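You operate a simulated robot arm through the tools that you are given. There is no shell and no other tool. Be economical: measure what you need, move in short steps, check, and stop when the job is done.

The job below is to be done with a simulated robot arm. You get a single attempt, and the scene is never put back.

Task
Tape the small grey core all round on the small round plate.
Fine: tighten the blue lever, swing the green arm in, turn the hand wheel, swing the arm out. Where these are worked on the way, their far stop is far enough and under half their travel is too little: green arm.

The check looks at the end state, three seconds after you hand in, the way a careful person would. Anything else that was tipped, shoved, dropped, spilled or broken makes it a failure.

Robot
A 7-joint arm with a two-finger parallel gripper, fixed in place. Base frame: the origin is at the foot of the arm, x ahead of it, y to its left, z up; the work surface is at about z = 0. Units: mm, rad, N and s.
With the tool pointing down near the work surface it reaches from about 220 to 580 mm from the base axis. Its first joint turns from -1.152 to 1.152 rad. Payload 2.5 kg.
The tool frame sits at the grasp point between the pads (the TCP): z along the fingers, y along the line on which they close. The tips reach 23 mm beyond it. Largest opening 94 mm; finger width 38, thickness 10; the body of the gripper, 54 by 96 mm, starts 39 mm behind the TCP.
Orientation is that of the tool frame in the base frame, as a unit quaternion [w, x, y, z]. With the fingers straight down and closing along the base's y, the tool's x points along the base's -x, its y along +y and its z along -z.

Tools
- The arm moves only by the tool step_arm. Its argument "motion" is a list of rows, each an object of numbers (a shift or turn left out is 0, a gripper value left out holds the last): "wx", "wy", "wz": the turn, a rotation vector about the base's x, y, z in rad; "x", "y", "z": the shift along the base's x, y, z in mm; "hand": the closure, from 0 (fully open) to 1 (shut). In form: [{"wx": .., "wy": .., "wz": .., "x": .., "y": .., "z": .., "hand": ..}, ...]. A call has 1 to 8 rows; each row is the pose to reach, as a shift and turn from the pose commanded when the call began. A row lasts 0.2 s, in which the tool goes at most 50 mm and 0.15 rad; a call with a longer step from one row to the next is refused whole, and so is a gripper value outside its range. Where a pose cannot be reached the arm comes as near as it can. A force on the tool above 70 N (or 10 N above the force at the start of the call, whichever is more), or a blocked arm, ends the call early, and 0.2 s more pass. The fingers move at their own pace (about 108 mm/s each) and stop on an object; they squeeze with about 28 N. The grip force told is the motor's: it shows also when the fingers shut on nothing. Time passes only in rows, and 0.2 s behind the last, so rows that repeat a pose let the fingers close. It gives the time, the measured TCP pose, the force on the tool (base axes), the opening and the grip force at its end, in the units of the frame above (readings bear some noise), with the torque about the TCP (base axes, N m) and any sound that the robot's microphone picked up.
- Cameras (640 x 400 px; columns grow to the right, rows downward): "scene" is fixed at [123.4, -425.2, 550.3]; the picture's right is [0.71, -0.70, 0.00], its down [-0.43, -0.44, -0.79] and it looks along [0.56, 0.56, -0.61] (base axes); focal length 309 px, centre (320, 200). "wrist" rides on the gripper at [86, 16, -75] in the tool frame; the picture's right is [-0.18, 0.98, 0.00], its down [-0.58, -0.11, -0.81] and it looks along [-0.79, -0.15, 0.59] (tool axes); focal length 243 px, centre (320, 200). There is no depth. A picture from a camera that has moved, and an enlarged one, comes with that camera's place and axes in the base frame and with its lens. The place of the scene camera against the robot may be out by one fixed shift of up to 18 mm in any direction.
- snapshot(camera): a new picture of that camera. The clock stands still meanwhile.
- enlarge(camera, box): a new picture of the part [left, top, right, bottom] of that camera's present view, enlarged. The clock stands still meanwhile.
- sign_off(): hands the job in; it is judged then, once.

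Work in short steps. Places have to be worked out from the pictures, the camera data and where the tool is seen: move nearer, look again, correct. Check each grasp and each placing, and mend what went wrong. You have 120 turns and 76 pictures in all, those below and enlarged ones among them. Open the gripper and draw the arm clear of the work before you hand the job in, unless the task says otherwise; then end with one line.

The tools are called after "Emit:" as a command line: name --argument value ..., lists and objects as JSON in quotes. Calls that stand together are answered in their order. step_arm: Moves the arm, as the interface text tells. Its arguments: {"type":"object","properties":{"motion":{"type":"array","items":{"type":"object","properties":{"wx":{"type":"number"},"wy":{"type":"number"},"wz":{"type":"number"},"x":{"type":"number"},"y":{"type":"number"},"z":{"type":"number"},"hand":{"type":"number"}}}}},"required":["motion"]} The other tools are called the same way: snapshot (camera) takes a picture; enlarge (camera, box) takes an enlarged picture of a part of a camera's view; sign_off () hands the job in.

At the start:

```text
time_s: 0.0
tool_pos: [390.1, -173.7, 305.1]
tool_rot: [0.0, 0.001, 1.0, 0.0]
wrist_force: [0.2, 0.4, -0.8]
moment: [-0.01, 0.0, -0.01]
width: 93.8
gripper_force: 0.0
```

scene: 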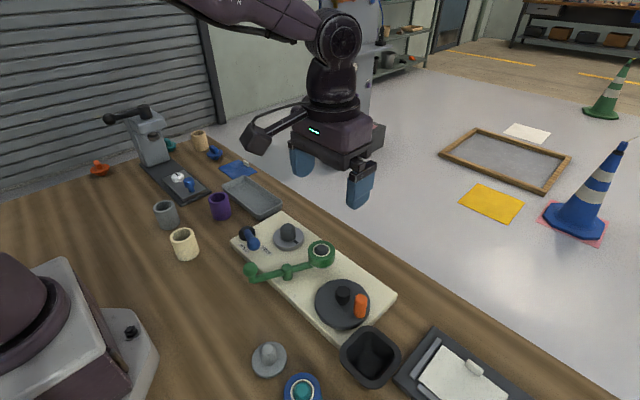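
wrist: 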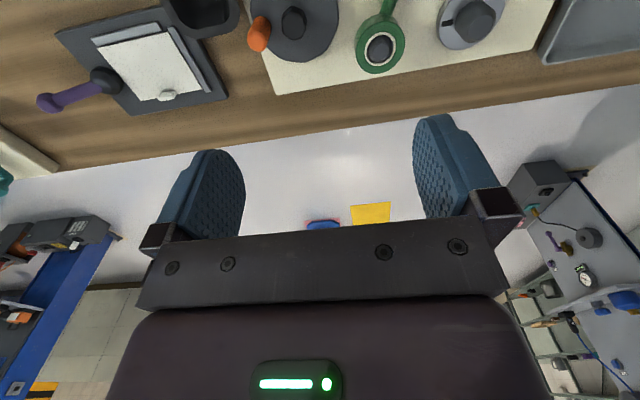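

I'll look closer at the fixture board and the cores first.

Emit:
enlarge --camera "scene" --box '[220, 200, 420, 325]'

Emit:
enlarge --camera "scene" --box '[80, 90, 280, 270]'

Emit:
enlarge --camera "scene" --box '[230, 300, 430, 400]'

```text
3.20 times, centred on (320, 262) of scene
camera zoom: at [123.4, -425.2, 550.3], right [0.71, -0.7, 0.0], down [-0.43, -0.44, -0.79], along [0.56, 0.56, -0.61], focal length 988 px, centre (320, 0)
```

zoom: 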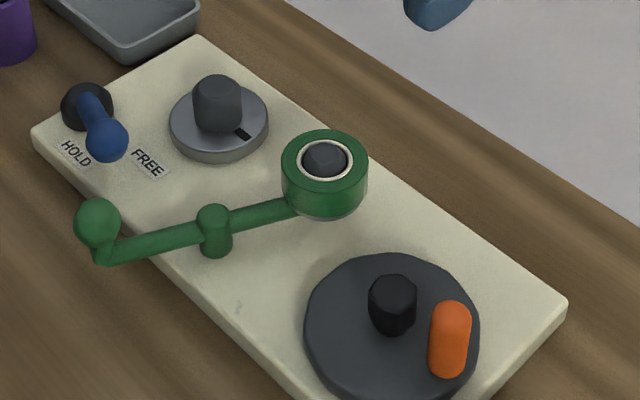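

```text
2.22 times, centred on (180, 180) of scene
camera zoom: at [123.4, -425.2, 550.3], right [0.71, -0.7, 0.0], down [-0.43, -0.44, -0.79], along [0.56, 0.56, -0.61], focal length 686 px, centre (631, 244)
```

zoom: 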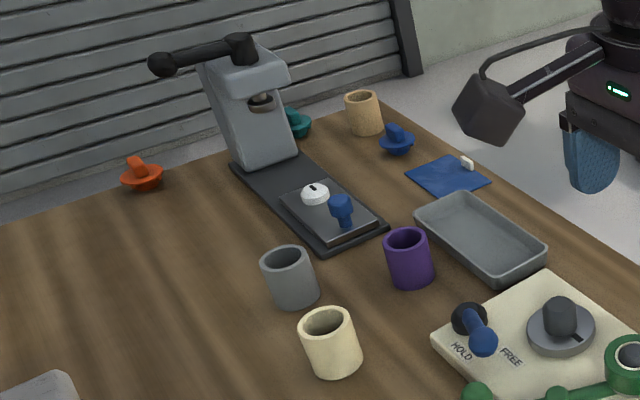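

```text
3.20 times, centred on (330, 350) of scene
camera zoom: at [123.4, -425.2, 550.3], right [0.71, -0.7, 0.0], down [-0.43, -0.44, -0.79], along [0.56, 0.56, -0.61], focal length 988 px, centre (288, -280)
```

zoom: 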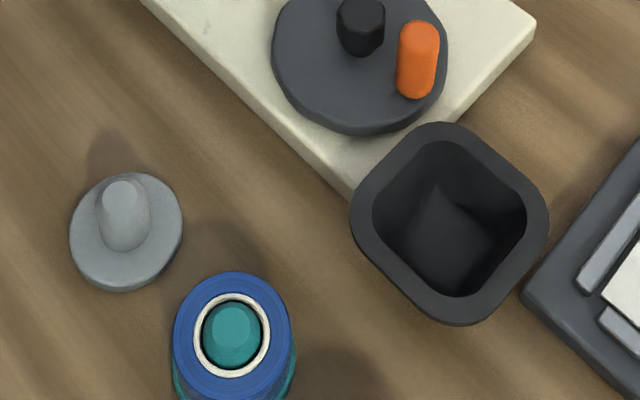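

The green arm, small plate, wheel and lever are on the cream board; tubes stand to the left (y>0). I move back in x at a safe height to see the board with the wrist camera.

Emit:
step_arm --motion '[{"x": -30, "y": 25}, {"x": -60, "y": 55}, {"x": -90, "y": 90}, {"x": -120, "y": 125}, {"x": -140, "y": 150}, {"x": -140, "y": 150}]'

Emit:
snapshot --camera "wrist"

Emit:
snapshot --camera "scene"

```text
time_s: 1.4
tool_pos: [249.4, -21.8, 306.4]
tool_rot: [0.0, 0.001, 1.0, 0.0]
wrist_force: [-0.8, -0.4, 0.6]
moment: [-0.01, 0.02, 0.0]
width: 94.1
gripper_force: 0.1
```

```text
70 pictures are left
camera wrist: at [164.2, -6.3, 380.1], right [0.18, 0.98, 0.0], down [0.58, -0.11, 0.81], along [0.79, -0.15, -0.59], focal length 243 px, centre (320, 200)
```

wrist: 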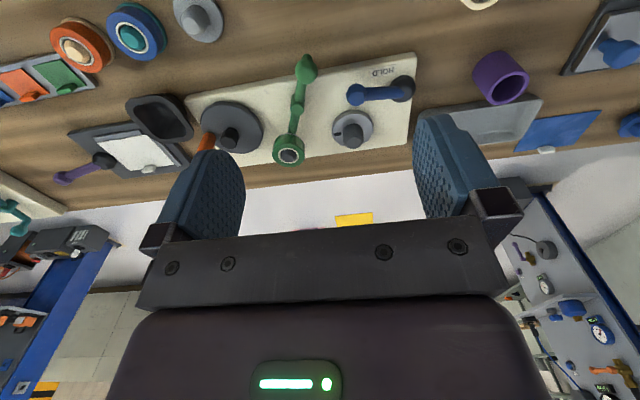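

```text
69 pictures are left
```

scene: 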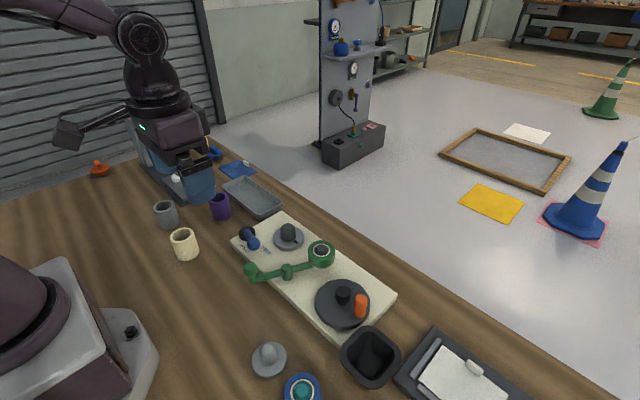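

Both cameras agree on the plate at roughly (440,0). I enlarge the wrist view for detail.

Emit:
enlarge --camera "wrist" --box '[180, 40, 430, 196]'

Emit:
enlarge --camera "wrist" --box '[0, 0, 240, 150]'

```text
2.56 times, centred on (305, 118) of wrist
camera zoom: at [164.2, -6.3, 380.1], right [0.18, 0.98, 0.0], down [0.58, -0.11, 0.81], along [0.79, -0.15, -0.59], focal length 621 px, centre (358, 410)
```

zoom: 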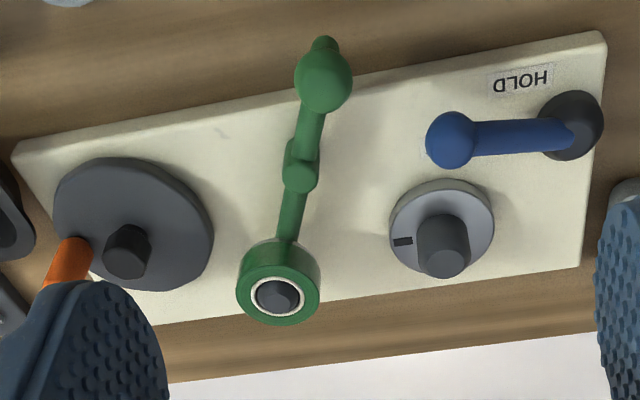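

```text
2.67 times, centred on (120, 75) of wrist
camera zoom: at [164.2, -6.3, 380.1], right [0.18, 0.98, 0.0], down [0.58, -0.11, 0.81], along [0.79, -0.15, -0.59], focal length 647 px, centre (853, 533)
```

zoom: 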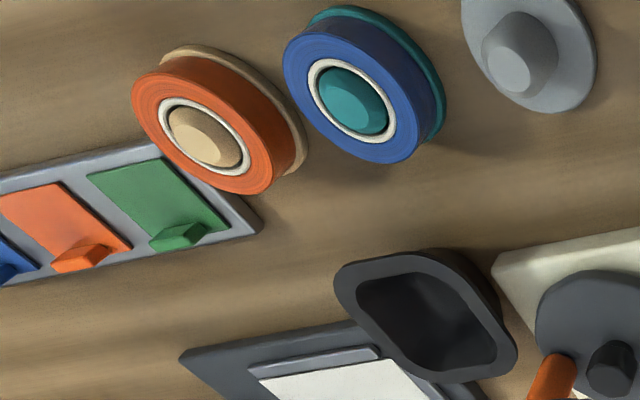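

Next I look at the tubes (grey core roughly at (275,306)) from closer.

Emit:
step_arm --motion '[{"y": 42, "x": -5}, {"y": 84, "x": -10}, {"y": 126, "x": -15}, {"y": 168, "x": -20}, {"y": 210, "x": -25, "z": -15}, {"y": 250, "x": -30, "z": -30}, {"y": 275, "x": -30, "z": -45}, {"y": 275, "x": -30, "z": -45}]'

Emit:
snapshot --camera "wrist"

```text
time_s: 3.2
tool_pos: [220.8, 251.3, 260.9]
tool_rot: [-0.001, 0.0, 1.0, 0.0]
wrist_force: [0.6, 0.3, -0.2]
moment: [-0.01, -0.01, -0.03]
width: 94.3
gripper_force: 0.1
```

```text
66 pictures are left
camera wrist: at [134.9, 267.9, 334.3], right [0.18, 0.98, 0.0], down [0.58, -0.11, 0.81], along [0.79, -0.15, -0.59], focal length 243 px, centre (320, 200)
```

wrist: 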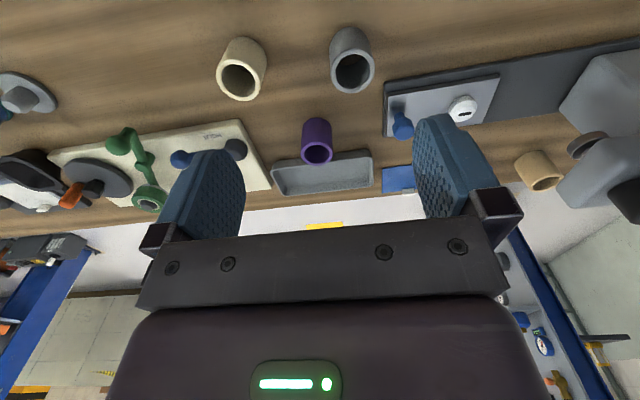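

Emit:
enlarge --camera "wrist" --box '[190, 10, 430, 160]'

```text
2.67 times, centred on (310, 85) of wrist
camera zoom: at [134.9, 267.9, 334.3], right [0.18, 0.98, 0.0], down [0.58, -0.11, 0.81], along [0.79, -0.15, -0.59], focal length 647 px, centre (347, 507)
```

zoom: 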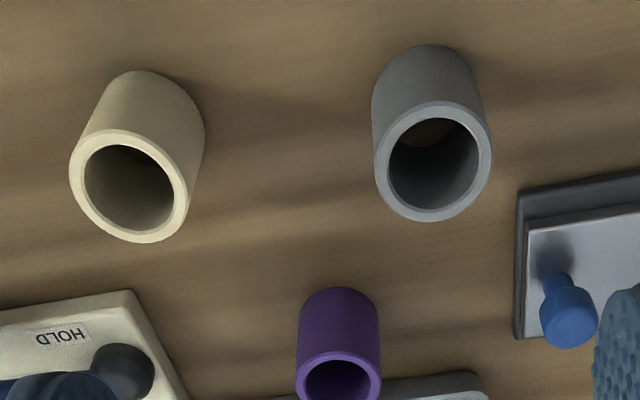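

Grey core at about (268,279), ~49 mm wide, ~60 tall. I move over it at z=150 and check alignment.

Emit:
step_arm --motion '[{"x": 24, "y": 14, "z": -35}, {"x": 47, "y": 27, "z": -75}, {"x": 47, "y": 27, "z": -111}, {"x": 47, "y": 27, "z": -111}]'

Emit:
snapshot --camera "wrist"

Emit:
snapshot --camera "scene"

```text
time_s: 4.2
tool_pos: [267.8, 278.4, 149.8]
tool_rot: [-0.001, 0.001, 1.0, 0.0]
wrist_force: [0.4, 1.1, 0.3]
moment: [0.02, -0.03, -0.01]
width: 94.0
gripper_force: 0.1
```

```text
64 pictures are left
camera wrist: at [182.0, 294.5, 223.1], right [0.18, 0.98, 0.0], down [0.58, -0.11, 0.81], along [0.79, -0.15, -0.59], focal length 243 px, centre (320, 200)
```

wrist: 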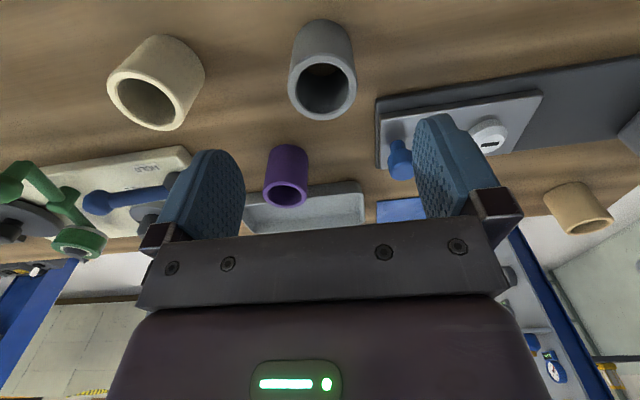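

```text
63 pictures are left
```

scene: 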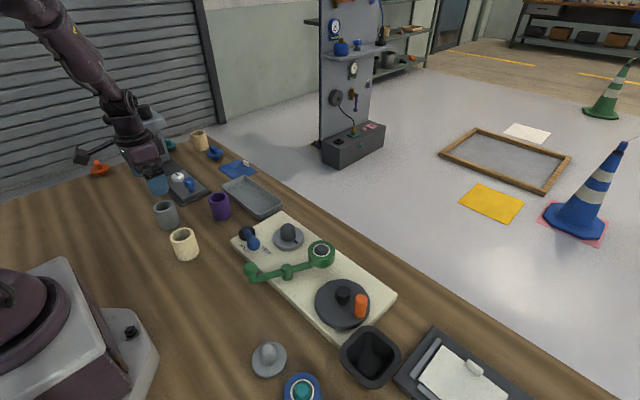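

Core is between the fingers' line, at (270,280). Descend to z≈38 and close.

Emit:
step_arm --motion '[{"x": 2, "y": 1.5, "z": -40}, {"x": 2, "y": 1.5, "z": -80}, {"x": 2, "y": 1.5, "z": -110}, {"x": 2, "y": 1.5, "z": -110}, {"x": 2, "y": 1.5, "z": -110, "hand": 0.8}, {"x": 2, "y": 1.5, "z": -110, "hand": 0.8}, {"x": 2, "y": 1.5, "z": -110, "hand": 0.8}]'

Emit:
snapshot --camera "wrist"

```text
time_s: 5.8
tool_pos: [268.5, 281.0, 39.8]
tool_rot: [0.001, 0.001, 1.0, 0.0]
wrist_force: [0.5, 0.3, -0.1]
moment: [-0.01, -0.04, -0.03]
width: 49.0
gripper_force: 27.9
```

```text
62 pictures are left
camera wrist: at [183.1, 296.1, 113.6], right [0.18, 0.98, 0.0], down [0.58, -0.11, 0.81], along [0.79, -0.15, -0.59], focal length 243 px, centre (320, 200)
```

wrist: 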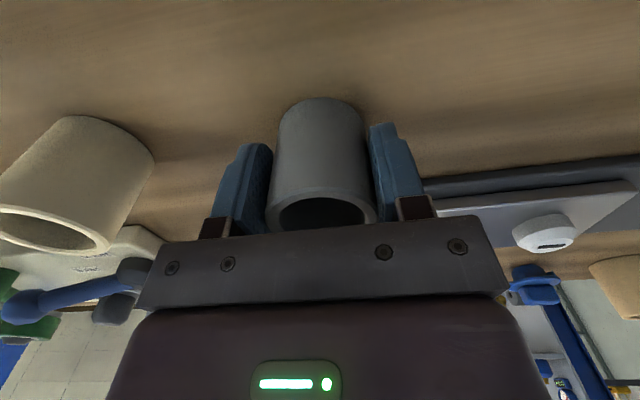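

Gripped at 49 mm, core centre about +5 mm in x from the TCP, height ~60. Lift.

Emit:
step_arm --motion '[{"z": 15}, {"z": 50}, {"z": 95}, {"z": 140}, {"z": 180, "x": 10, "y": -20}, {"z": 210, "x": 25, "y": -55}, {"z": 210, "x": 40, "y": -95}, {"z": 210, "x": 50, "y": -135}]'

Emit:
step_arm --motion '[{"x": 8, "y": -42}, {"x": 16, "y": -84}, {"x": 24, "y": -126}, {"x": 30, "y": -168}, {"x": 36, "y": -200}, {"x": 38, "y": -205}, {"x": 38, "y": -205}]'

Emit:
snapshot --camera "wrist"

Emit:
snapshot --camera "scene"

```text
time_s: 7.6
tool_pos: [319.1, 145.2, 250.8]
tool_rot: [0.0, 0.0, 1.0, 0.0]
wrist_force: [-0.2, 0.1, -0.5]
moment: [0.03, 0.0, 0.02]
width: 48.9
gripper_force: 28.3
```

```text
time_s: 9.2
tool_pos: [356.8, -60.3, 250.3]
tool_rot: [0.001, -0.001, 1.0, 0.0]
wrist_force: [-0.6, -1.0, -1.1]
moment: [-0.01, 0.0, 0.03]
width: 48.6
gripper_force: 28.3
```

```text
61 pictures are left
camera wrist: at [271.4, -45.3, 323.7], right [0.18, 0.98, 0.0], down [0.58, -0.11, 0.81], along [0.79, -0.15, -0.59], focal length 243 px, centre (320, 200)
```

wrist: 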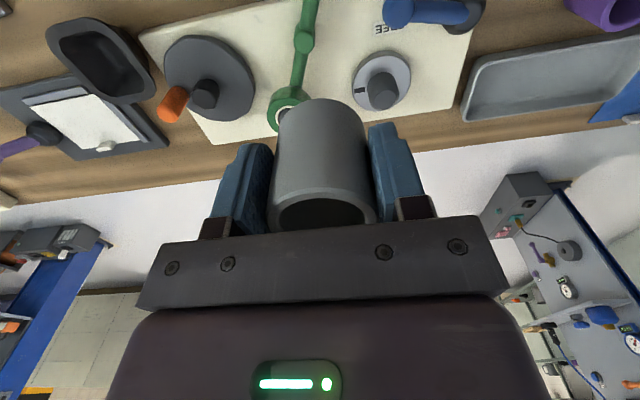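

```text
60 pictures are left
```

scene: 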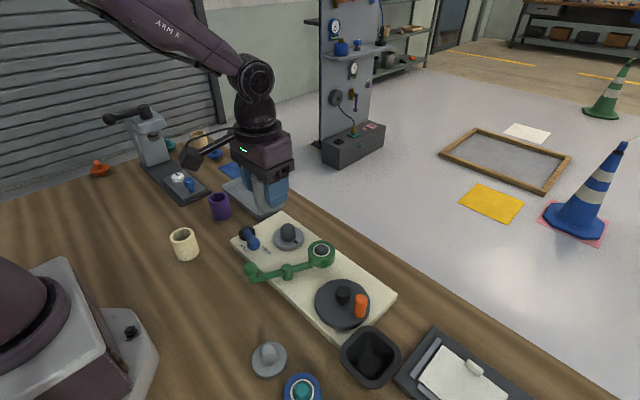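

Emit:
enlarge --camera "wrist" --box '[300, 0, 500, 125]'

Emit:
enlarge --camera "wrist" --box '[130, 0, 330, 150]'

```text
3.20 times, centred on (400, 62) of wrist
camera zoom: at [271.4, -45.3, 323.7], right [0.18, 0.98, 0.0], down [0.58, -0.11, 0.81], along [0.79, -0.15, -0.59], focal length 776 px, centre (64, 640)
```

zoom: 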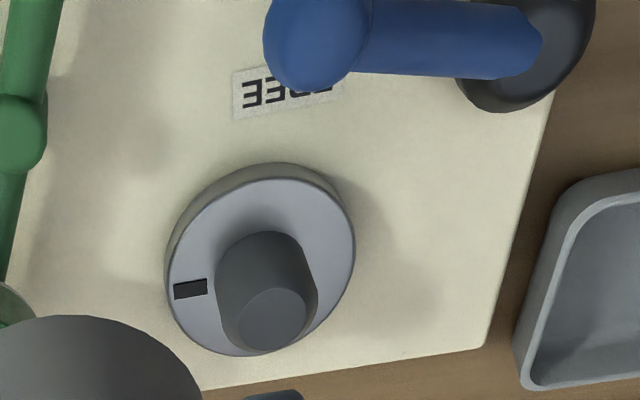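

```text
2.67 times, centred on (230, 75) of wrist
camera zoom: at [271.4, -45.3, 323.7], right [0.18, 0.98, 0.0], down [0.58, -0.11, 0.81], along [0.79, -0.15, -0.59], focal length 647 px, centre (560, 533)
```

zoom: 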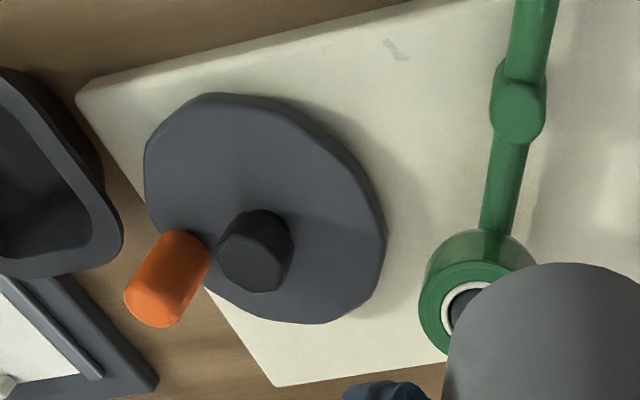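

Plate centre ≈(439,1), top z≈30, peg top ≈65 with a tapered nose. I carry the core above it (TCP (434,1,125)), then check.

Emit:
step_arm --motion '[{"x": 25, "y": 20}, {"x": 50, "y": 40, "z": -20}, {"x": 77, "y": 61, "z": -50}, {"x": 77, "y": 61, "z": -90}, {"x": 77, "y": 61, "z": -125}, {"x": 77, "y": 61, "z": -125}]'

Emit:
snapshot --camera "wrist"

Emit:
enlarge --camera "scene" --box '[220, 150, 380, 270]'

```text
time_s: 10.6
tool_pos: [431.8, 0.9, 125.0]
tool_rot: [0.001, 0.0, 1.0, -0.001]
wrist_force: [-0.4, -0.1, -1.1]
moment: [0.03, 0.01, 0.02]
width: 48.9
gripper_force: 28.1
```

```text
57 pictures are left
camera wrist: at [346.3, 17.0, 198.2], right [0.18, 0.98, 0.0], down [0.58, -0.11, 0.81], along [0.79, -0.15, -0.59], focal length 243 px, centre (320, 200)
```

wrist: 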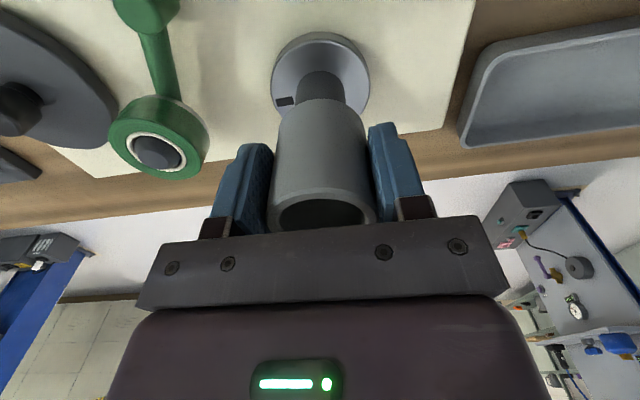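

```text
3.33 times, centred on (300, 210) of scene
camera zoom: at [123.4, -425.2, 550.3], right [0.71, -0.7, 0.0], down [-0.43, -0.44, -0.79], along [0.56, 0.56, -0.61], focal length 1030 px, centre (387, 167)
```

zoom: 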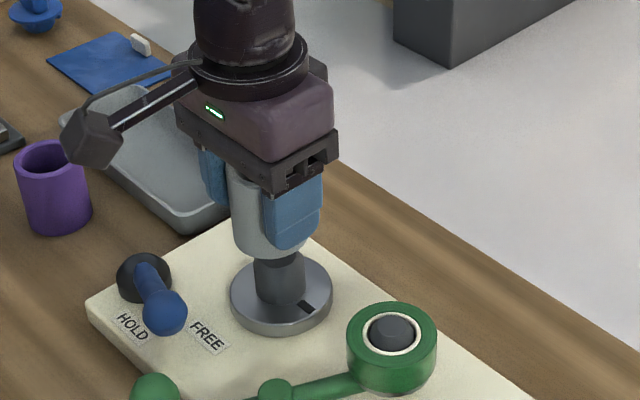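

Emit:
enlarge --camera "wrist" --box '[240, 10, 400, 130]'

```text
3.33 times, centred on (320, 70) of wrist
camera zoom: at [346.3, 17.0, 198.2], right [0.18, 0.98, 0.0], down [0.58, -0.11, 0.81], along [0.79, -0.15, -0.59], focal length 809 px, centre (320, 633)
```

zoom: 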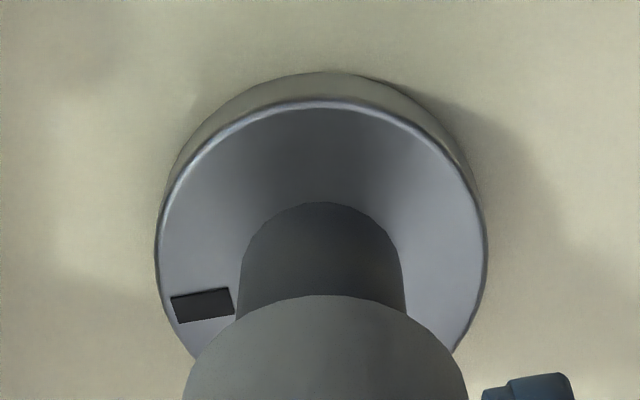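

Core sits ~4.5 mm short in x and ~1 mm left of the peg by both cameras. Correct and lower slowly onto the peg nose.

Emit:
step_arm --motion '[{"x": 5, "y": -1}, {"x": 5, "y": -1, "z": -10}, {"x": 5, "y": -1, "z": -18}, {"x": 5, "y": -1, "z": -24}, {"x": 5, "y": -1, "z": -29}, {"x": 5, "y": -1, "z": -29}]'

Emit:
enlarge --camera "scene" --box '[220, 150, 380, 270]'

Emit:
enlarge --camera "wrist" --box '[240, 10, 400, 130]'

```text
time_s: 12.0
tool_pos: [439.9, 0.7, 95.9]
tool_rot: [-0.001, -0.001, 1.0, -0.001]
wrist_force: [-6.7, 1.5, 12.2]
moment: [0.09, 0.41, -0.04]
width: 49.1
gripper_force: 28.5
```

```text
3.33 times, centred on (300, 210) of scene
camera zoom: at [123.4, -425.2, 550.3], right [0.71, -0.7, 0.0], down [-0.43, -0.44, -0.79], along [0.56, 0.56, -0.61], focal length 1030 px, centre (387, 167)
```

zoom: 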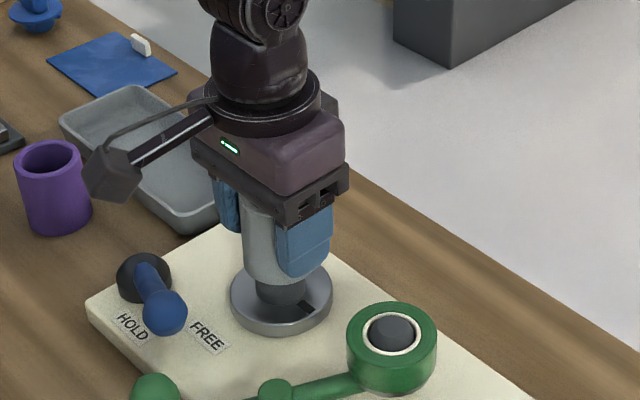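

```text
3.33 times, centred on (320, 70) of wrist
camera zoom: at [353.4, 16.2, 170.0], right [0.18, 0.98, 0.0], down [0.58, -0.11, 0.81], along [0.79, -0.15, -0.59], focal length 809 px, centre (320, 633)
```

zoom: 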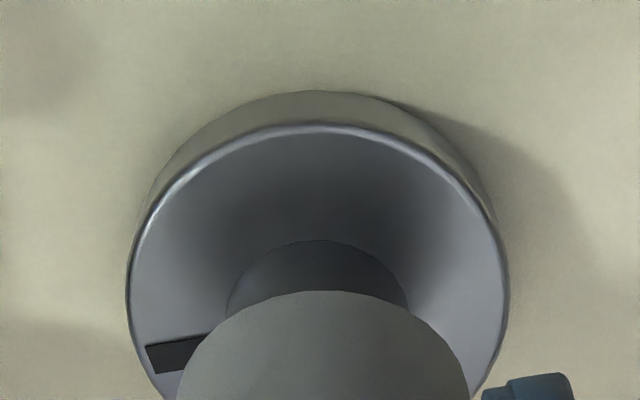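

Contact on nose with force toward -x: core slightly too far in +x. Ease -2.5 mm and read.

Emit:
step_arm --motion '[{"z": 2, "x": -1}, {"x": -2.5, "z": 1}, {"x": -2.5, "z": 0}, {"x": -2.5, "z": 0}]'

```text
time_s: 13.0
tool_pos: [436.2, 0.9, 96.2]
tool_rot: [-0.001, 0.0, 1.0, -0.001]
wrist_force: [-0.5, 0.1, 0.2]
moment: [0.02, 0.01, 0.0]
width: 48.8
gripper_force: 28.3
```

Force has vanished; lower further in small steps.

Emit:
step_arm --motion '[{"z": -3}, {"z": -6}, {"z": -9}, {"z": -12}, {"z": -12}]'

```text
time_s: 14.2
tool_pos: [437.0, -0.1, 83.9]
tool_rot: [0.0, -0.001, 1.0, -0.001]
wrist_force: [0.4, -0.9, -0.1]
moment: [0.02, 0.01, 0.03]
width: 48.6
gripper_force: 27.8
```

Emit:
step_arm --motion '[{"z": -3}, {"z": -6}, {"z": -8}, {"z": -10}, {"z": -12}, {"z": -12}]'

Emit:
enlarge --camera "wrist" --box '[220, 10, 420, 160]'

```text
time_s: 15.6
tool_pos: [437.4, -0.5, 72.9]
tool_rot: [0.002, 0.0, 1.0, -0.001]
wrist_force: [-2.5, -0.8, 17.9]
moment: [-0.08, -0.39, -0.03]
width: 48.8
gripper_force: 28.1
```

```text
2.67 times, centred on (320, 85) of wrist
camera zoom: at [351.9, 15.8, 146.4], right [0.18, 0.98, 0.0], down [0.58, -0.11, 0.81], along [0.79, -0.15, -0.59], focal length 647 px, centre (320, 507)
```

zoom: 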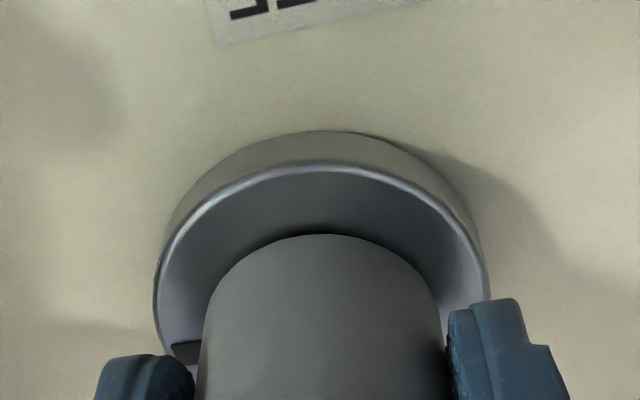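

Core is seated (contact at z≈73, so plate top ≈33). Release and rise.

Emit:
step_arm --motion '[{"z": 1.5, "hand": 0.3}, {"z": 1.5, "hand": 0}, {"z": 1.5, "hand": 0}, {"z": 1.5, "hand": 0}, {"z": 30}, {"z": 75}, {"z": 120}, {"z": 120}]'

Emit:
step_arm --motion '[{"x": -45}, {"x": -90}, {"x": -135}, {"x": -170, "z": 20}, {"x": -170, "z": 20, "hand": 1}, {"x": -170, "z": 20}, {"x": -170, "z": 20}]'

Emit:
snapshot --camera "wrist"

Emit:
enlarge --camera "scene" --box '[220, 190, 420, 340]'

```text
time_s: 17.4
tool_pos: [437.8, -0.5, 192.2]
tool_rot: [0.0, 0.0, 1.0, 0.0]
wrist_force: [-0.1, 0.0, 1.1]
moment: [-0.01, -0.01, 0.01]
width: 94.1
gripper_force: 0.0
```

```text
time_s: 19.0
tool_pos: [266.4, -0.1, 211.5]
tool_rot: [0.0, 0.0, 1.0, 0.0]
wrist_force: [0.3, 0.2, -0.5]
moment: [0.01, -0.01, 0.01]
width: 0.0
gripper_force: 28.2
```

```text
51 pictures are left
camera wrist: at [181.4, 16.2, 285.3], right [0.18, 0.98, 0.0], down [0.58, -0.11, 0.81], along [0.79, -0.15, -0.59], focal length 243 px, centre (320, 200)
```

wrist: 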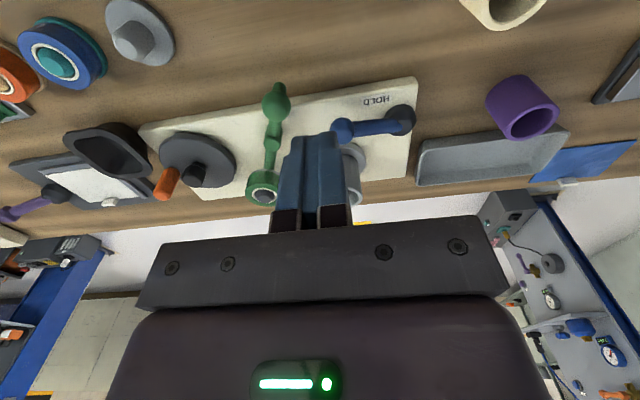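

```text
2.67 times, centred on (320, 265) of scene
camera zoom: at [123.4, -425.2, 550.3], right [0.71, -0.7, 0.0], down [-0.43, -0.44, -0.79], along [0.56, 0.56, -0.61], focal length 824 px, centre (320, 27)
```

zoom: 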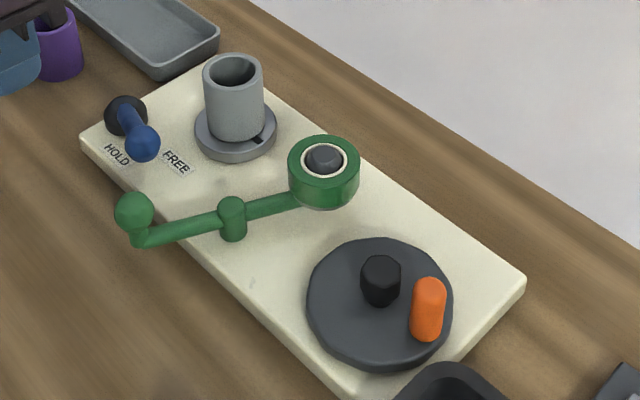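

Core is on the plate. Enlarge the lever and the green arm to locate them.

Emit:
enlarge --camera "wrist" --box '[230, 70, 430, 220]'

```text
2.67 times, centred on (330, 145) of wrist
camera zoom: at [181.4, 16.2, 285.3], right [0.18, 0.98, 0.0], down [0.58, -0.11, 0.81], along [0.79, -0.15, -0.59], focal length 647 px, centre (293, 347)
```

zoom: 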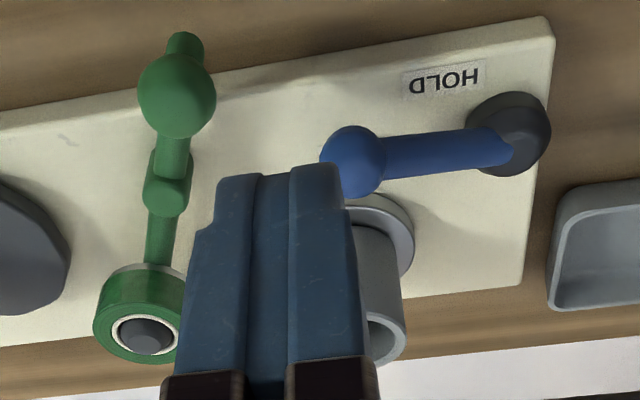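

Lever ball triangulates well to (358,10,60), pivot ≈(372,79); it stands at FREE, HOLD is toward -x. I'll push the rod with the closed fingers from its +x side, starting at (396,30).

Emit:
step_arm --motion '[{"x": 40, "y": 8}, {"x": 80, "y": 18}, {"x": 120, "y": 28, "z": -15}, {"x": 130, "y": 30, "z": -50}, {"x": 130, "y": 30, "z": -60}, {"x": 130, "y": 30, "z": -60}]'

Emit:
snapshot --camera "wrist"

Emit:
enlarge --camera "scene" --box '[220, 150, 380, 270]'

```text
time_s: 20.4
tool_pos: [396.7, 30.4, 151.8]
tool_rot: [0.0, -0.001, 1.0, -0.001]
wrist_force: [0.0, 0.0, -1.5]
moment: [-0.01, -0.02, 0.01]
width: 0.0
gripper_force: 28.3
```

```text
48 pictures are left
camera wrist: at [311.0, 46.0, 225.2], right [0.18, 0.98, 0.0], down [0.58, -0.11, 0.81], along [0.79, -0.15, -0.59], focal length 243 px, centre (320, 200)
```

wrist: 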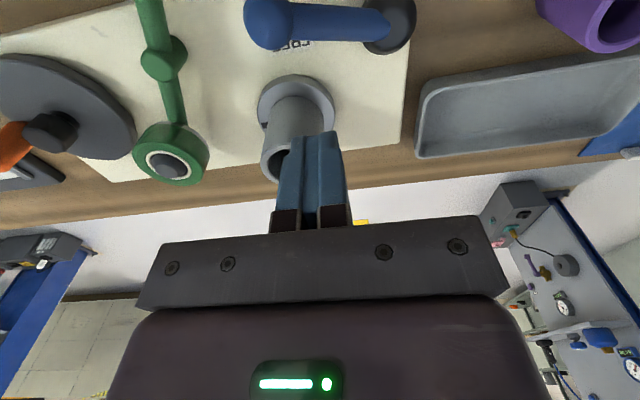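

```text
3.33 times, centred on (300, 210) of scene
camera zoom: at [123.4, -425.2, 550.3], right [0.71, -0.7, 0.0], down [-0.43, -0.44, -0.79], along [0.56, 0.56, -0.61], focal length 1030 px, centre (387, 167)
```

zoom: 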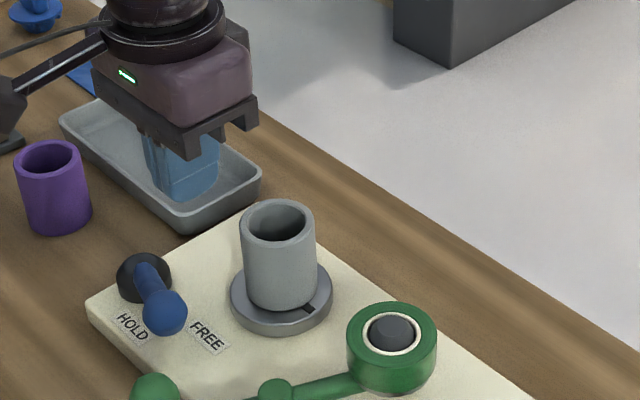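

Ball re-checks at (358,7–10,60). Descend beside the rod.

Emit:
step_arm --motion '[{"z": -25}, {"z": -50}, {"z": -70}, {"z": -86}, {"z": -86}]'

Emit:
snapshot --camera "wrist"

Emit:
enlarge --camera "scene" --box '[220, 150, 380, 270]'

```text
time_s: 21.6
tool_pos: [396.0, 30.5, 65.5]
tool_rot: [0.0, 0.001, 1.0, 0.0]
wrist_force: [-0.4, -0.4, 0.3]
moment: [-0.02, -0.03, -0.02]
width: 0.0
gripper_force: 27.7
```

```text
46 pictures are left
camera wrist: at [311.2, 45.9, 139.3], right [0.18, 0.98, 0.0], down [0.58, -0.11, 0.81], along [0.79, -0.15, -0.59], focal length 243 px, centre (320, 200)
```

wrist: 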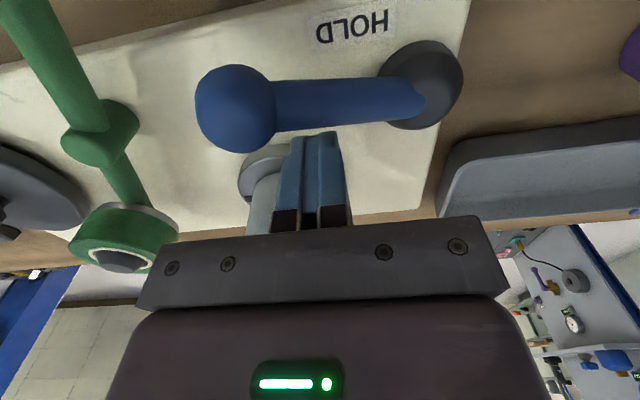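

```text
3.33 times, centred on (300, 210) of scene
camera zoom: at [123.4, -425.2, 550.3], right [0.71, -0.7, 0.0], down [-0.43, -0.44, -0.79], along [0.56, 0.56, -0.61], focal length 1030 px, centre (387, 167)
```

zoom: 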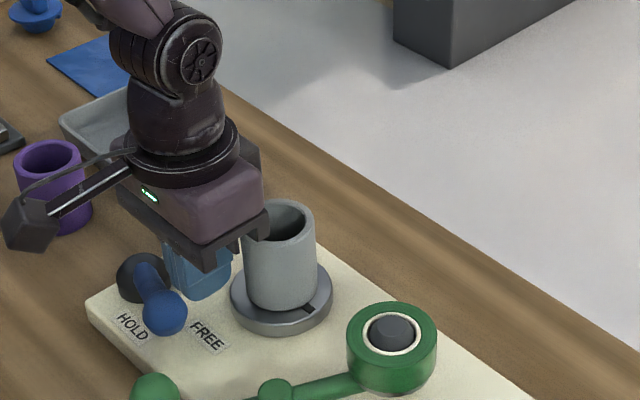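

Clear of everything. Now push the rod toward -x.

Emit:
step_arm --motion '[{"x": -6}, {"x": -12}, {"x": -18}, {"x": -24}, {"x": -30}, {"x": -36}, {"x": -40}]'

Emit:
snapshot --camera "wrist"

```text
time_s: 23.2
tool_pos: [355.5, 30.5, 65.8]
tool_rot: [0.0, 0.0, 1.0, 0.0]
wrist_force: [2.5, -0.1, 2.0]
moment: [0.01, 0.03, 0.0]
width: 0.2
gripper_force: 27.5
```

```text
44 pictures are left
camera wrist: at [271.0, 46.0, 139.6], right [0.18, 0.98, 0.0], down [0.58, -0.11, 0.81], along [0.79, -0.15, -0.59], focal length 243 px, centre (320, 200)
```

wrist: 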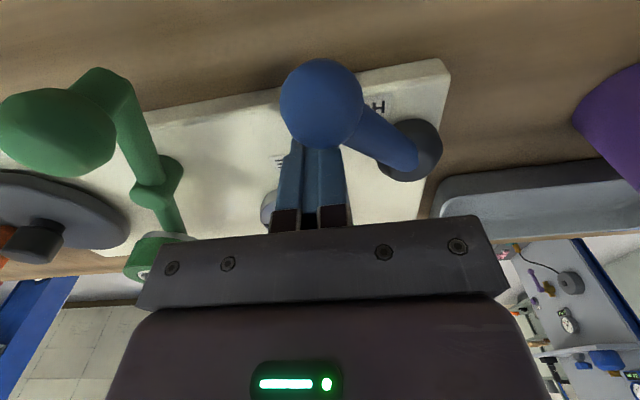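

Lever moves freely (now near -135°). Continue along the arc.

Emit:
step_arm --motion '[{"x": -5, "y": 3}, {"x": -10, "y": 7}, {"x": -15, "y": 12}, {"x": -20, "y": 18}, {"x": -25, "y": 25}, {"x": -28, "y": 31}]'

Emit:
snapshot --camera "wrist"

```text
time_s: 24.6
tool_pos: [331.6, 54.8, 65.7]
tool_rot: [0.002, 0.005, 1.0, -0.004]
wrist_force: [23.0, -41.5, -1.7]
moment: [-0.1, -0.07, 0.5]
width: 0.3
gripper_force: 28.7
```

```text
43 pictures are left
camera wrist: at [245.2, 71.6, 139.2], right [0.19, 0.98, -0.01], down [0.58, -0.11, 0.81], along [0.79, -0.16, -0.59], focal length 243 px, centre (320, 200)
```

wrist: 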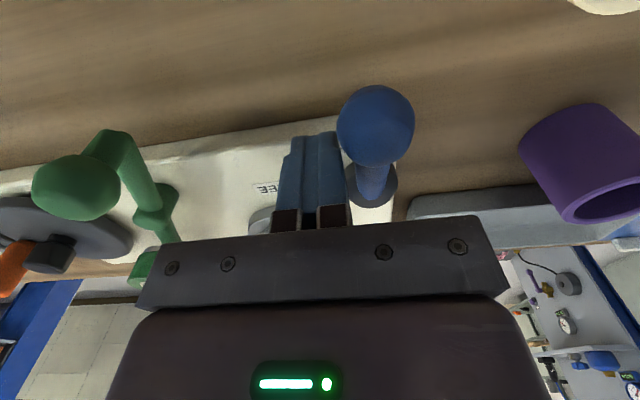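

Force of ~47 N: at the HOLD stop. Back off, rise, and check.

Emit:
step_arm --motion '[{"x": 3, "y": -5}, {"x": 5, "y": -15}, {"x": 5, "y": -25}, {"x": 5, "y": -30, "z": 30}, {"x": 0, "y": -50, "z": 75}, {"x": -10, "y": -80, "z": 115}, {"x": -15, "y": -100, "z": 135}, {"x": -15, "y": -100, "z": 135}]'

Emit:
snapshot --camera "wrist"

Emit:
enlarge --camera "scene" --box '[210, 180, 410, 330]'

```text
refused: row 6 steps farther than a row can; nothing moved
```

```text
42 pictures are left
camera wrist: at [245.2, 71.6, 139.2], right [0.19, 0.98, -0.01], down [0.58, -0.11, 0.81], along [0.79, -0.16, -0.59], focal length 243 px, centre (320, 200)
```

wrist: 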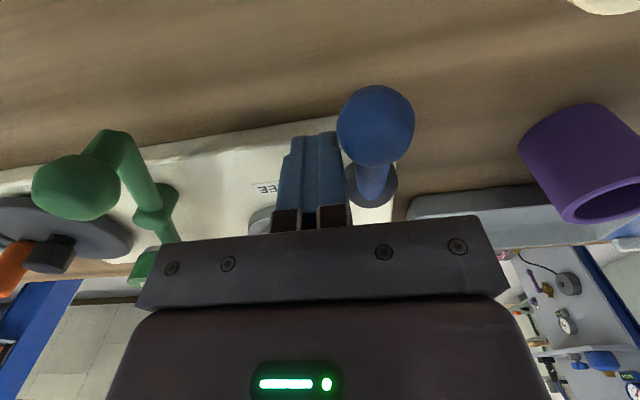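

```text
2.67 times, centred on (310, 255) of scene
camera zoom: at [123.4, -425.3, 550.3], right [0.71, -0.7, 0.0], down [-0.43, -0.44, -0.79], along [0.56, 0.56, -0.61], focal length 824 px, centre (347, 53)
```

zoom: 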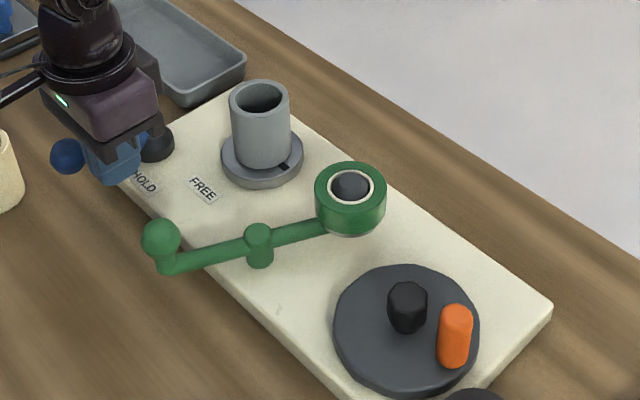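

Row too long; smaller steps.

Emit:
step_arm --motion '[{"x": 3, "y": -5}, {"x": 5, "y": -15}, {"x": 5, "y": -25}, {"x": 5, "y": -30, "z": 30}, {"x": 0, "y": -45, "z": 65}, {"x": -10, "y": -65, "z": 100}, {"x": -15, "y": -90, "z": 135}, {"x": -15, "y": -90, "z": 135}]'

Emit:
snapshot --camera "wrist"

```text
time_s: 26.4
tool_pos: [311.5, -29.2, 200.2]
tool_rot: [0.0, -0.001, 1.0, 0.001]
wrist_force: [0.3, 0.2, 0.2]
moment: [-0.02, 0.0, 0.01]
width: 0.0
gripper_force: 28.1
```

```text
40 pictures are left
camera wrist: at [226.3, -14.1, 274.7], right [0.18, 0.98, 0.0], down [0.58, -0.11, 0.81], along [0.79, -0.15, -0.59], focal length 243 px, centre (320, 200)
```

wrist: 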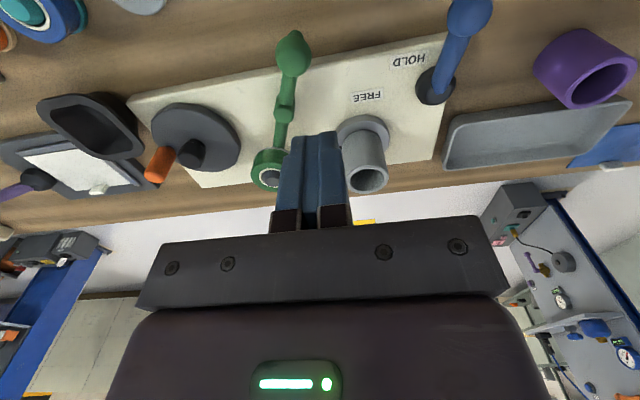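

Lever is well at HOLD. Green handle ball triangulates to (306,-49.5,75); I descend on its +y side at y=-18 to push it toward -y.

Emit:
step_arm --motion '[{"x": -5, "y": 12}, {"x": -5, "y": 12, "z": -40}, {"x": -5, "y": 12, "z": -80}, {"x": -5, "y": 12, "z": -110}, {"x": -5, "y": 12, "z": -120}, {"x": -5, "y": 12, "z": -120}]'

Emit:
snapshot --camera "wrist"

```text
time_s: 27.8
tool_pos: [307.4, -17.3, 80.7]
tool_rot: [0.0, -0.001, 1.0, 0.0]
wrist_force: [0.4, -0.1, -0.1]
moment: [-0.03, -0.05, -0.02]
width: 0.1
gripper_force: 28.3
```

```text
39 pictures are left
camera wrist: at [222.7, -1.2, 154.6], right [0.18, 0.98, 0.0], down [0.58, -0.11, 0.81], along [0.79, -0.15, -0.59], focal length 243 px, centre (320, 200)
```

wrist: 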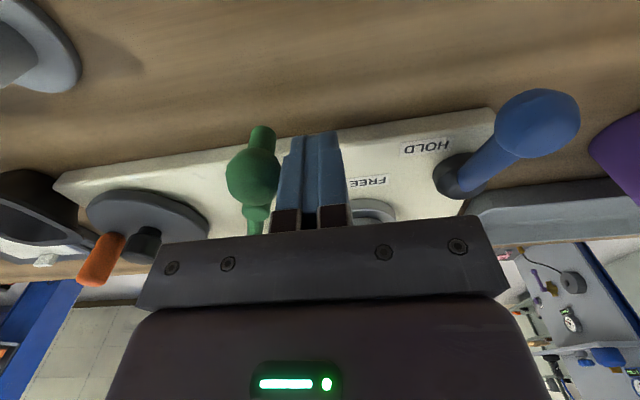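

Fingers sit right beside the green ball. Push toward -y in steps.

Emit:
step_arm --motion '[{"y": -7}, {"y": -14}, {"y": -21}, {"y": -28, "x": -1}, {"y": -35, "x": -2}, {"y": -40, "x": -3}]'

Emit:
enlarge --camera "scene" --box '[210, 180, 410, 330]'

```text
time_s: 29.2
tool_pos: [305.5, -58.1, 80.3]
tool_rot: [-0.001, 0.0, 1.0, 0.0]
wrist_force: [0.0, -0.2, -0.4]
moment: [0.0, 0.0, -0.01]
width: 0.0
gripper_force: 28.5
```

```text
2.67 times, centred on (310, 255) of scene
camera zoom: at [123.4, -425.2, 550.3], right [0.71, -0.7, 0.0], down [-0.43, -0.44, -0.79], along [0.56, 0.56, -0.61], focal length 824 px, centre (347, 53)
```

zoom: 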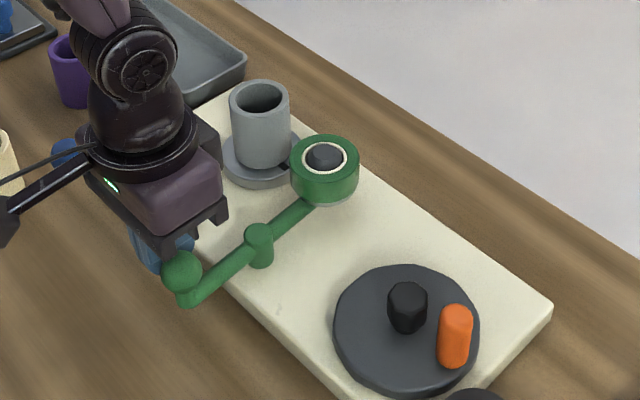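

Arm swings in; roll is approaching the core. Continue.

Emit:
step_arm --motion '[{"y": -5}, {"y": -10}, {"y": -15}, {"y": -20}, {"y": -25}, {"y": -30}, {"y": -35, "x": 2}]'

Emit:
enlarge --camera "scene" --box '[210, 180, 410, 330]'

```text
time_s: 30.7
tool_pos: [306.1, -77.5, 81.1]
tool_rot: [-0.005, -0.01, 1.0, 0.008]
wrist_force: [-0.9, 7.5, 5.8]
moment: [-0.06, 0.02, -0.03]
width: 0.0
gripper_force: 28.2
stopped in row 7: the force on the tool passed its limit at 75 N (the readings are from after the stop); the commanded pose is now the measured one
```

```text
2.67 times, centred on (310, 255) of scene
camera zoom: at [123.4, -425.3, 550.3], right [0.71, -0.7, 0.0], down [-0.43, -0.44, -0.79], along [0.56, 0.56, -0.61], focal length 824 px, centre (347, 53)
```

zoom: 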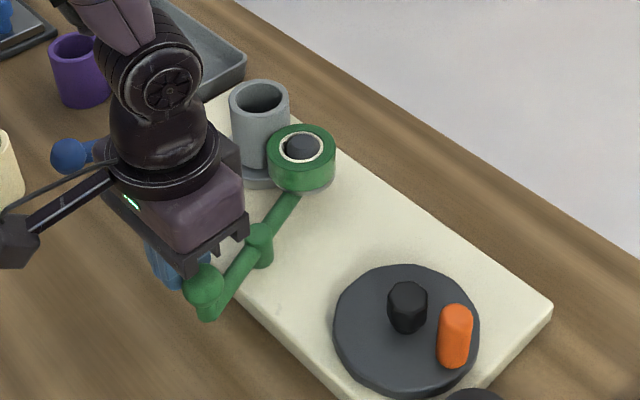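

At its stop: the roll meets the core. Back off, rise and move toward the wheel for a look.

Emit:
step_arm --motion '[{"y": 6}, {"y": 14}, {"y": 14, "z": 40}, {"y": 14, "z": 85}, {"y": -10, "z": 120}, {"y": -50, "x": -10, "z": 140}, {"y": -90, "x": -15, "z": 150}, {"y": -110, "x": -20, "z": 150}]'

Emit:
snapshot --camera "wrist"

Emit:
enlarge --camera "scene" --box '[210, 180, 410, 330]'

```text
time_s: 32.5
tool_pos: [287.0, -188.1, 231.4]
tool_rot: [-0.003, -0.01, 1.0, 0.009]
wrist_force: [-0.3, -0.9, -0.1]
moment: [-0.01, 0.02, 0.0]
width: 0.2
gripper_force: 28.2
```

```text
36 pictures are left
camera wrist: at [201.3, -175.7, 306.1], right [0.17, 0.99, 0.01], down [0.59, -0.11, 0.8], along [0.79, -0.12, -0.6], focal length 243 px, centre (320, 200)
```

wrist: 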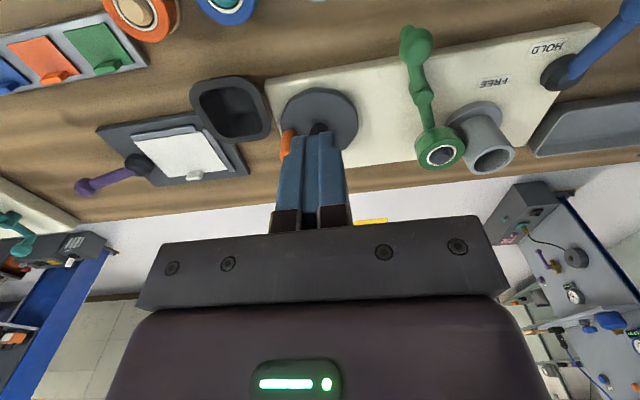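

```text
2.67 times, centred on (310, 255) of scene
camera zoom: at [123.4, -425.2, 550.3], right [0.71, -0.7, 0.0], down [-0.43, -0.44, -0.79], along [0.56, 0.56, -0.61], focal length 824 px, centre (347, 53)
```

zoom: 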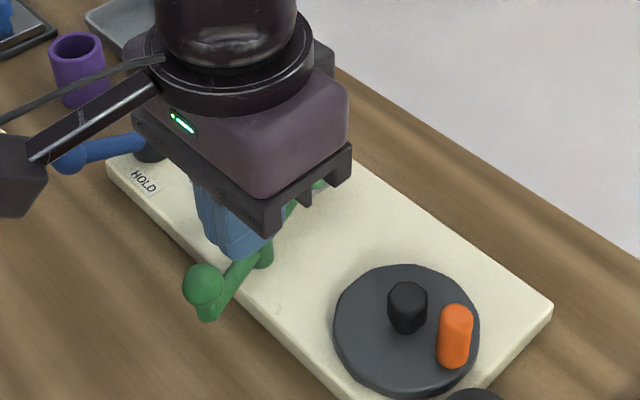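

Arm stays in against the core. Level the tool and look at the hand wheel with the fingers out of the way.

Emit:
step_arm --motion '[{"x": 10, "y": 40, "wx": -0.018, "wy": -0.006, "wz": -0.02}, {"x": 40, "y": 70, "z": 0, "wx": -0.018, "wy": -0.006, "wz": -0.02, "hand": 0}, {"x": 60, "y": 78, "wx": -0.018, "wy": -0.006, "wz": -0.02}, {"x": 60, "y": 78, "wx": -0.018, "wy": -0.006, "wz": -0.02}]'

Emit:
enlarge --camera "wrist" --box '[110, 0, 350, 150]'

```text
time_s: 33.5
tool_pos: [347.5, -110.7, 231.4]
tool_rot: [-0.001, 0.001, 1.0, -0.002]
wrist_force: [0.1, 0.1, -0.3]
moment: [-0.02, -0.03, 0.02]
width: 93.9
gripper_force: 0.1
```

```text
2.67 times, centred on (230, 75) of wrist
camera zoom: at [261.3, -94.7, 304.8], right [0.19, 0.98, 0.0], down [0.58, -0.11, 0.81], along [0.79, -0.15, -0.59], focal length 647 px, centre (560, 533)
```

zoom: 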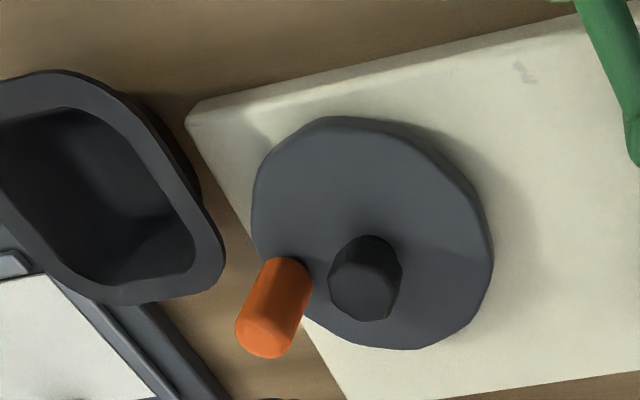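

Hub ≈(401,-203, top 65), orange handle ≈(404,-247, top ≈80), crank radius ≈44. Move over the handle with a 50 mm opening and look.

Emit:
step_arm --motion '[{"x": 14, "y": -34, "z": -10, "hand": 0.47}, {"x": 28, "y": -68, "z": -30}, {"x": 42, "y": -102, "z": -50}, {"x": 56, "y": -136, "z": -75}, {"x": 56, "y": -136, "z": -95}, {"x": 56, "y": -136, "z": -100}]'

Emit:
snapshot --camera "wrist"

Emit:
enlarge --camera "scene" --box '[250, 200, 450, 350]'

```text
time_s: 34.9
tool_pos: [402.0, -246.8, 130.1]
tool_rot: [-0.001, 0.002, 1.0, -0.001]
wrist_force: [-0.1, -0.7, -0.1]
moment: [-0.03, 0.02, -0.01]
width: 49.7
gripper_force: 0.1
```

```text
33 pictures are left
camera wrist: at [316.5, -230.4, 204.8], right [0.19, 0.98, 0.0], down [0.58, -0.11, 0.81], along [0.79, -0.15, -0.59], focal length 243 px, centre (320, 200)
```

wrist: 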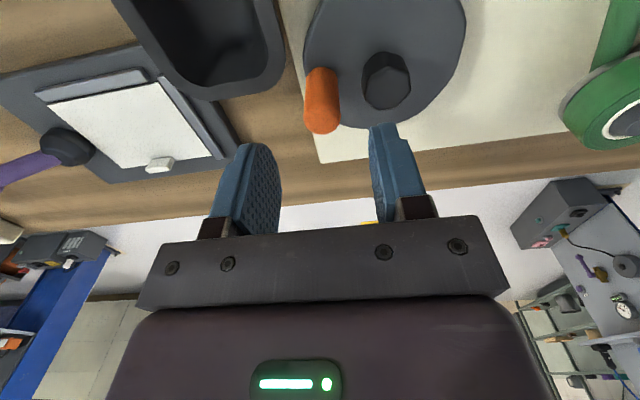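

```text
2.67 times, centred on (350, 275) of scene
camera zoom: at [123.4, -425.3, 550.3], right [0.71, -0.7, 0.0], down [-0.43, -0.44, -0.79], along [0.56, 0.56, -0.61], focal length 824 px, centre (240, 0)
```

zoom: 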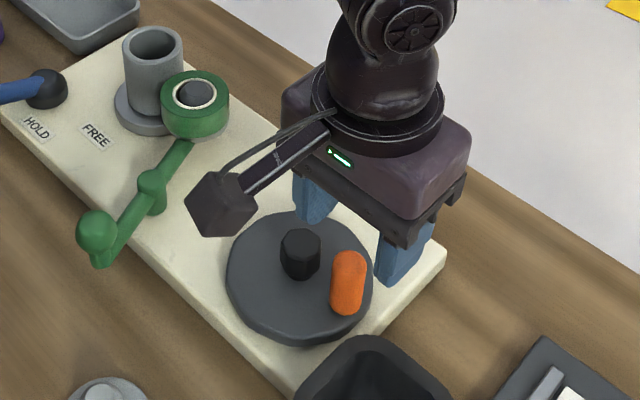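

Handle top ≈80 at (402,-245), hub top ≈62, dark bin rim only ≈40. Lower to TCP z=90 (tips 67, above hub and bin) and grip the handle's top.

Emit:
step_arm --motion '[{"y": 2, "z": -20}, {"y": 2, "z": -40}, {"y": 2, "z": -40}, {"y": 2, "z": -40, "hand": 0.9}, {"y": 2, "z": -40}, {"y": 2, "z": -40}]'

Emit:
enlarge --camera "wrist" --box '[180, 40, 460, 240]'

```text
time_s: 36.3
tool_pos: [402.5, -245.2, 91.4]
tool_rot: [-0.001, 0.001, 1.0, -0.001]
wrist_force: [2.2, -3.5, -3.9]
moment: [-0.1, -0.22, -0.01]
width: 21.1
gripper_force: 45.2
```

```text
2.00 times, centred on (320, 140) of wrist
camera zoom: at [316.7, -228.8, 164.9], right [0.19, 0.98, 0.0], down [0.58, -0.11, 0.81], along [0.79, -0.15, -0.59], focal length 485 px, centre (320, 320)
```

zoom: 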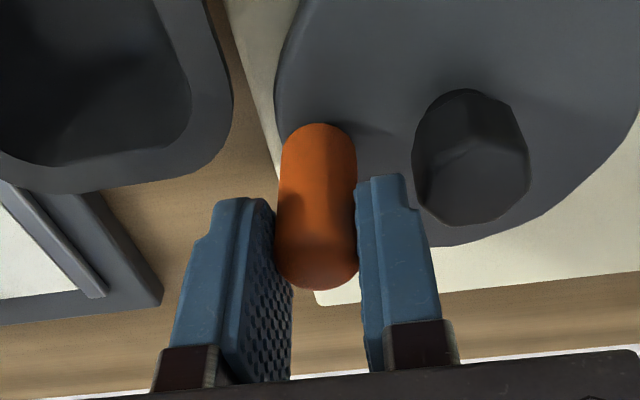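

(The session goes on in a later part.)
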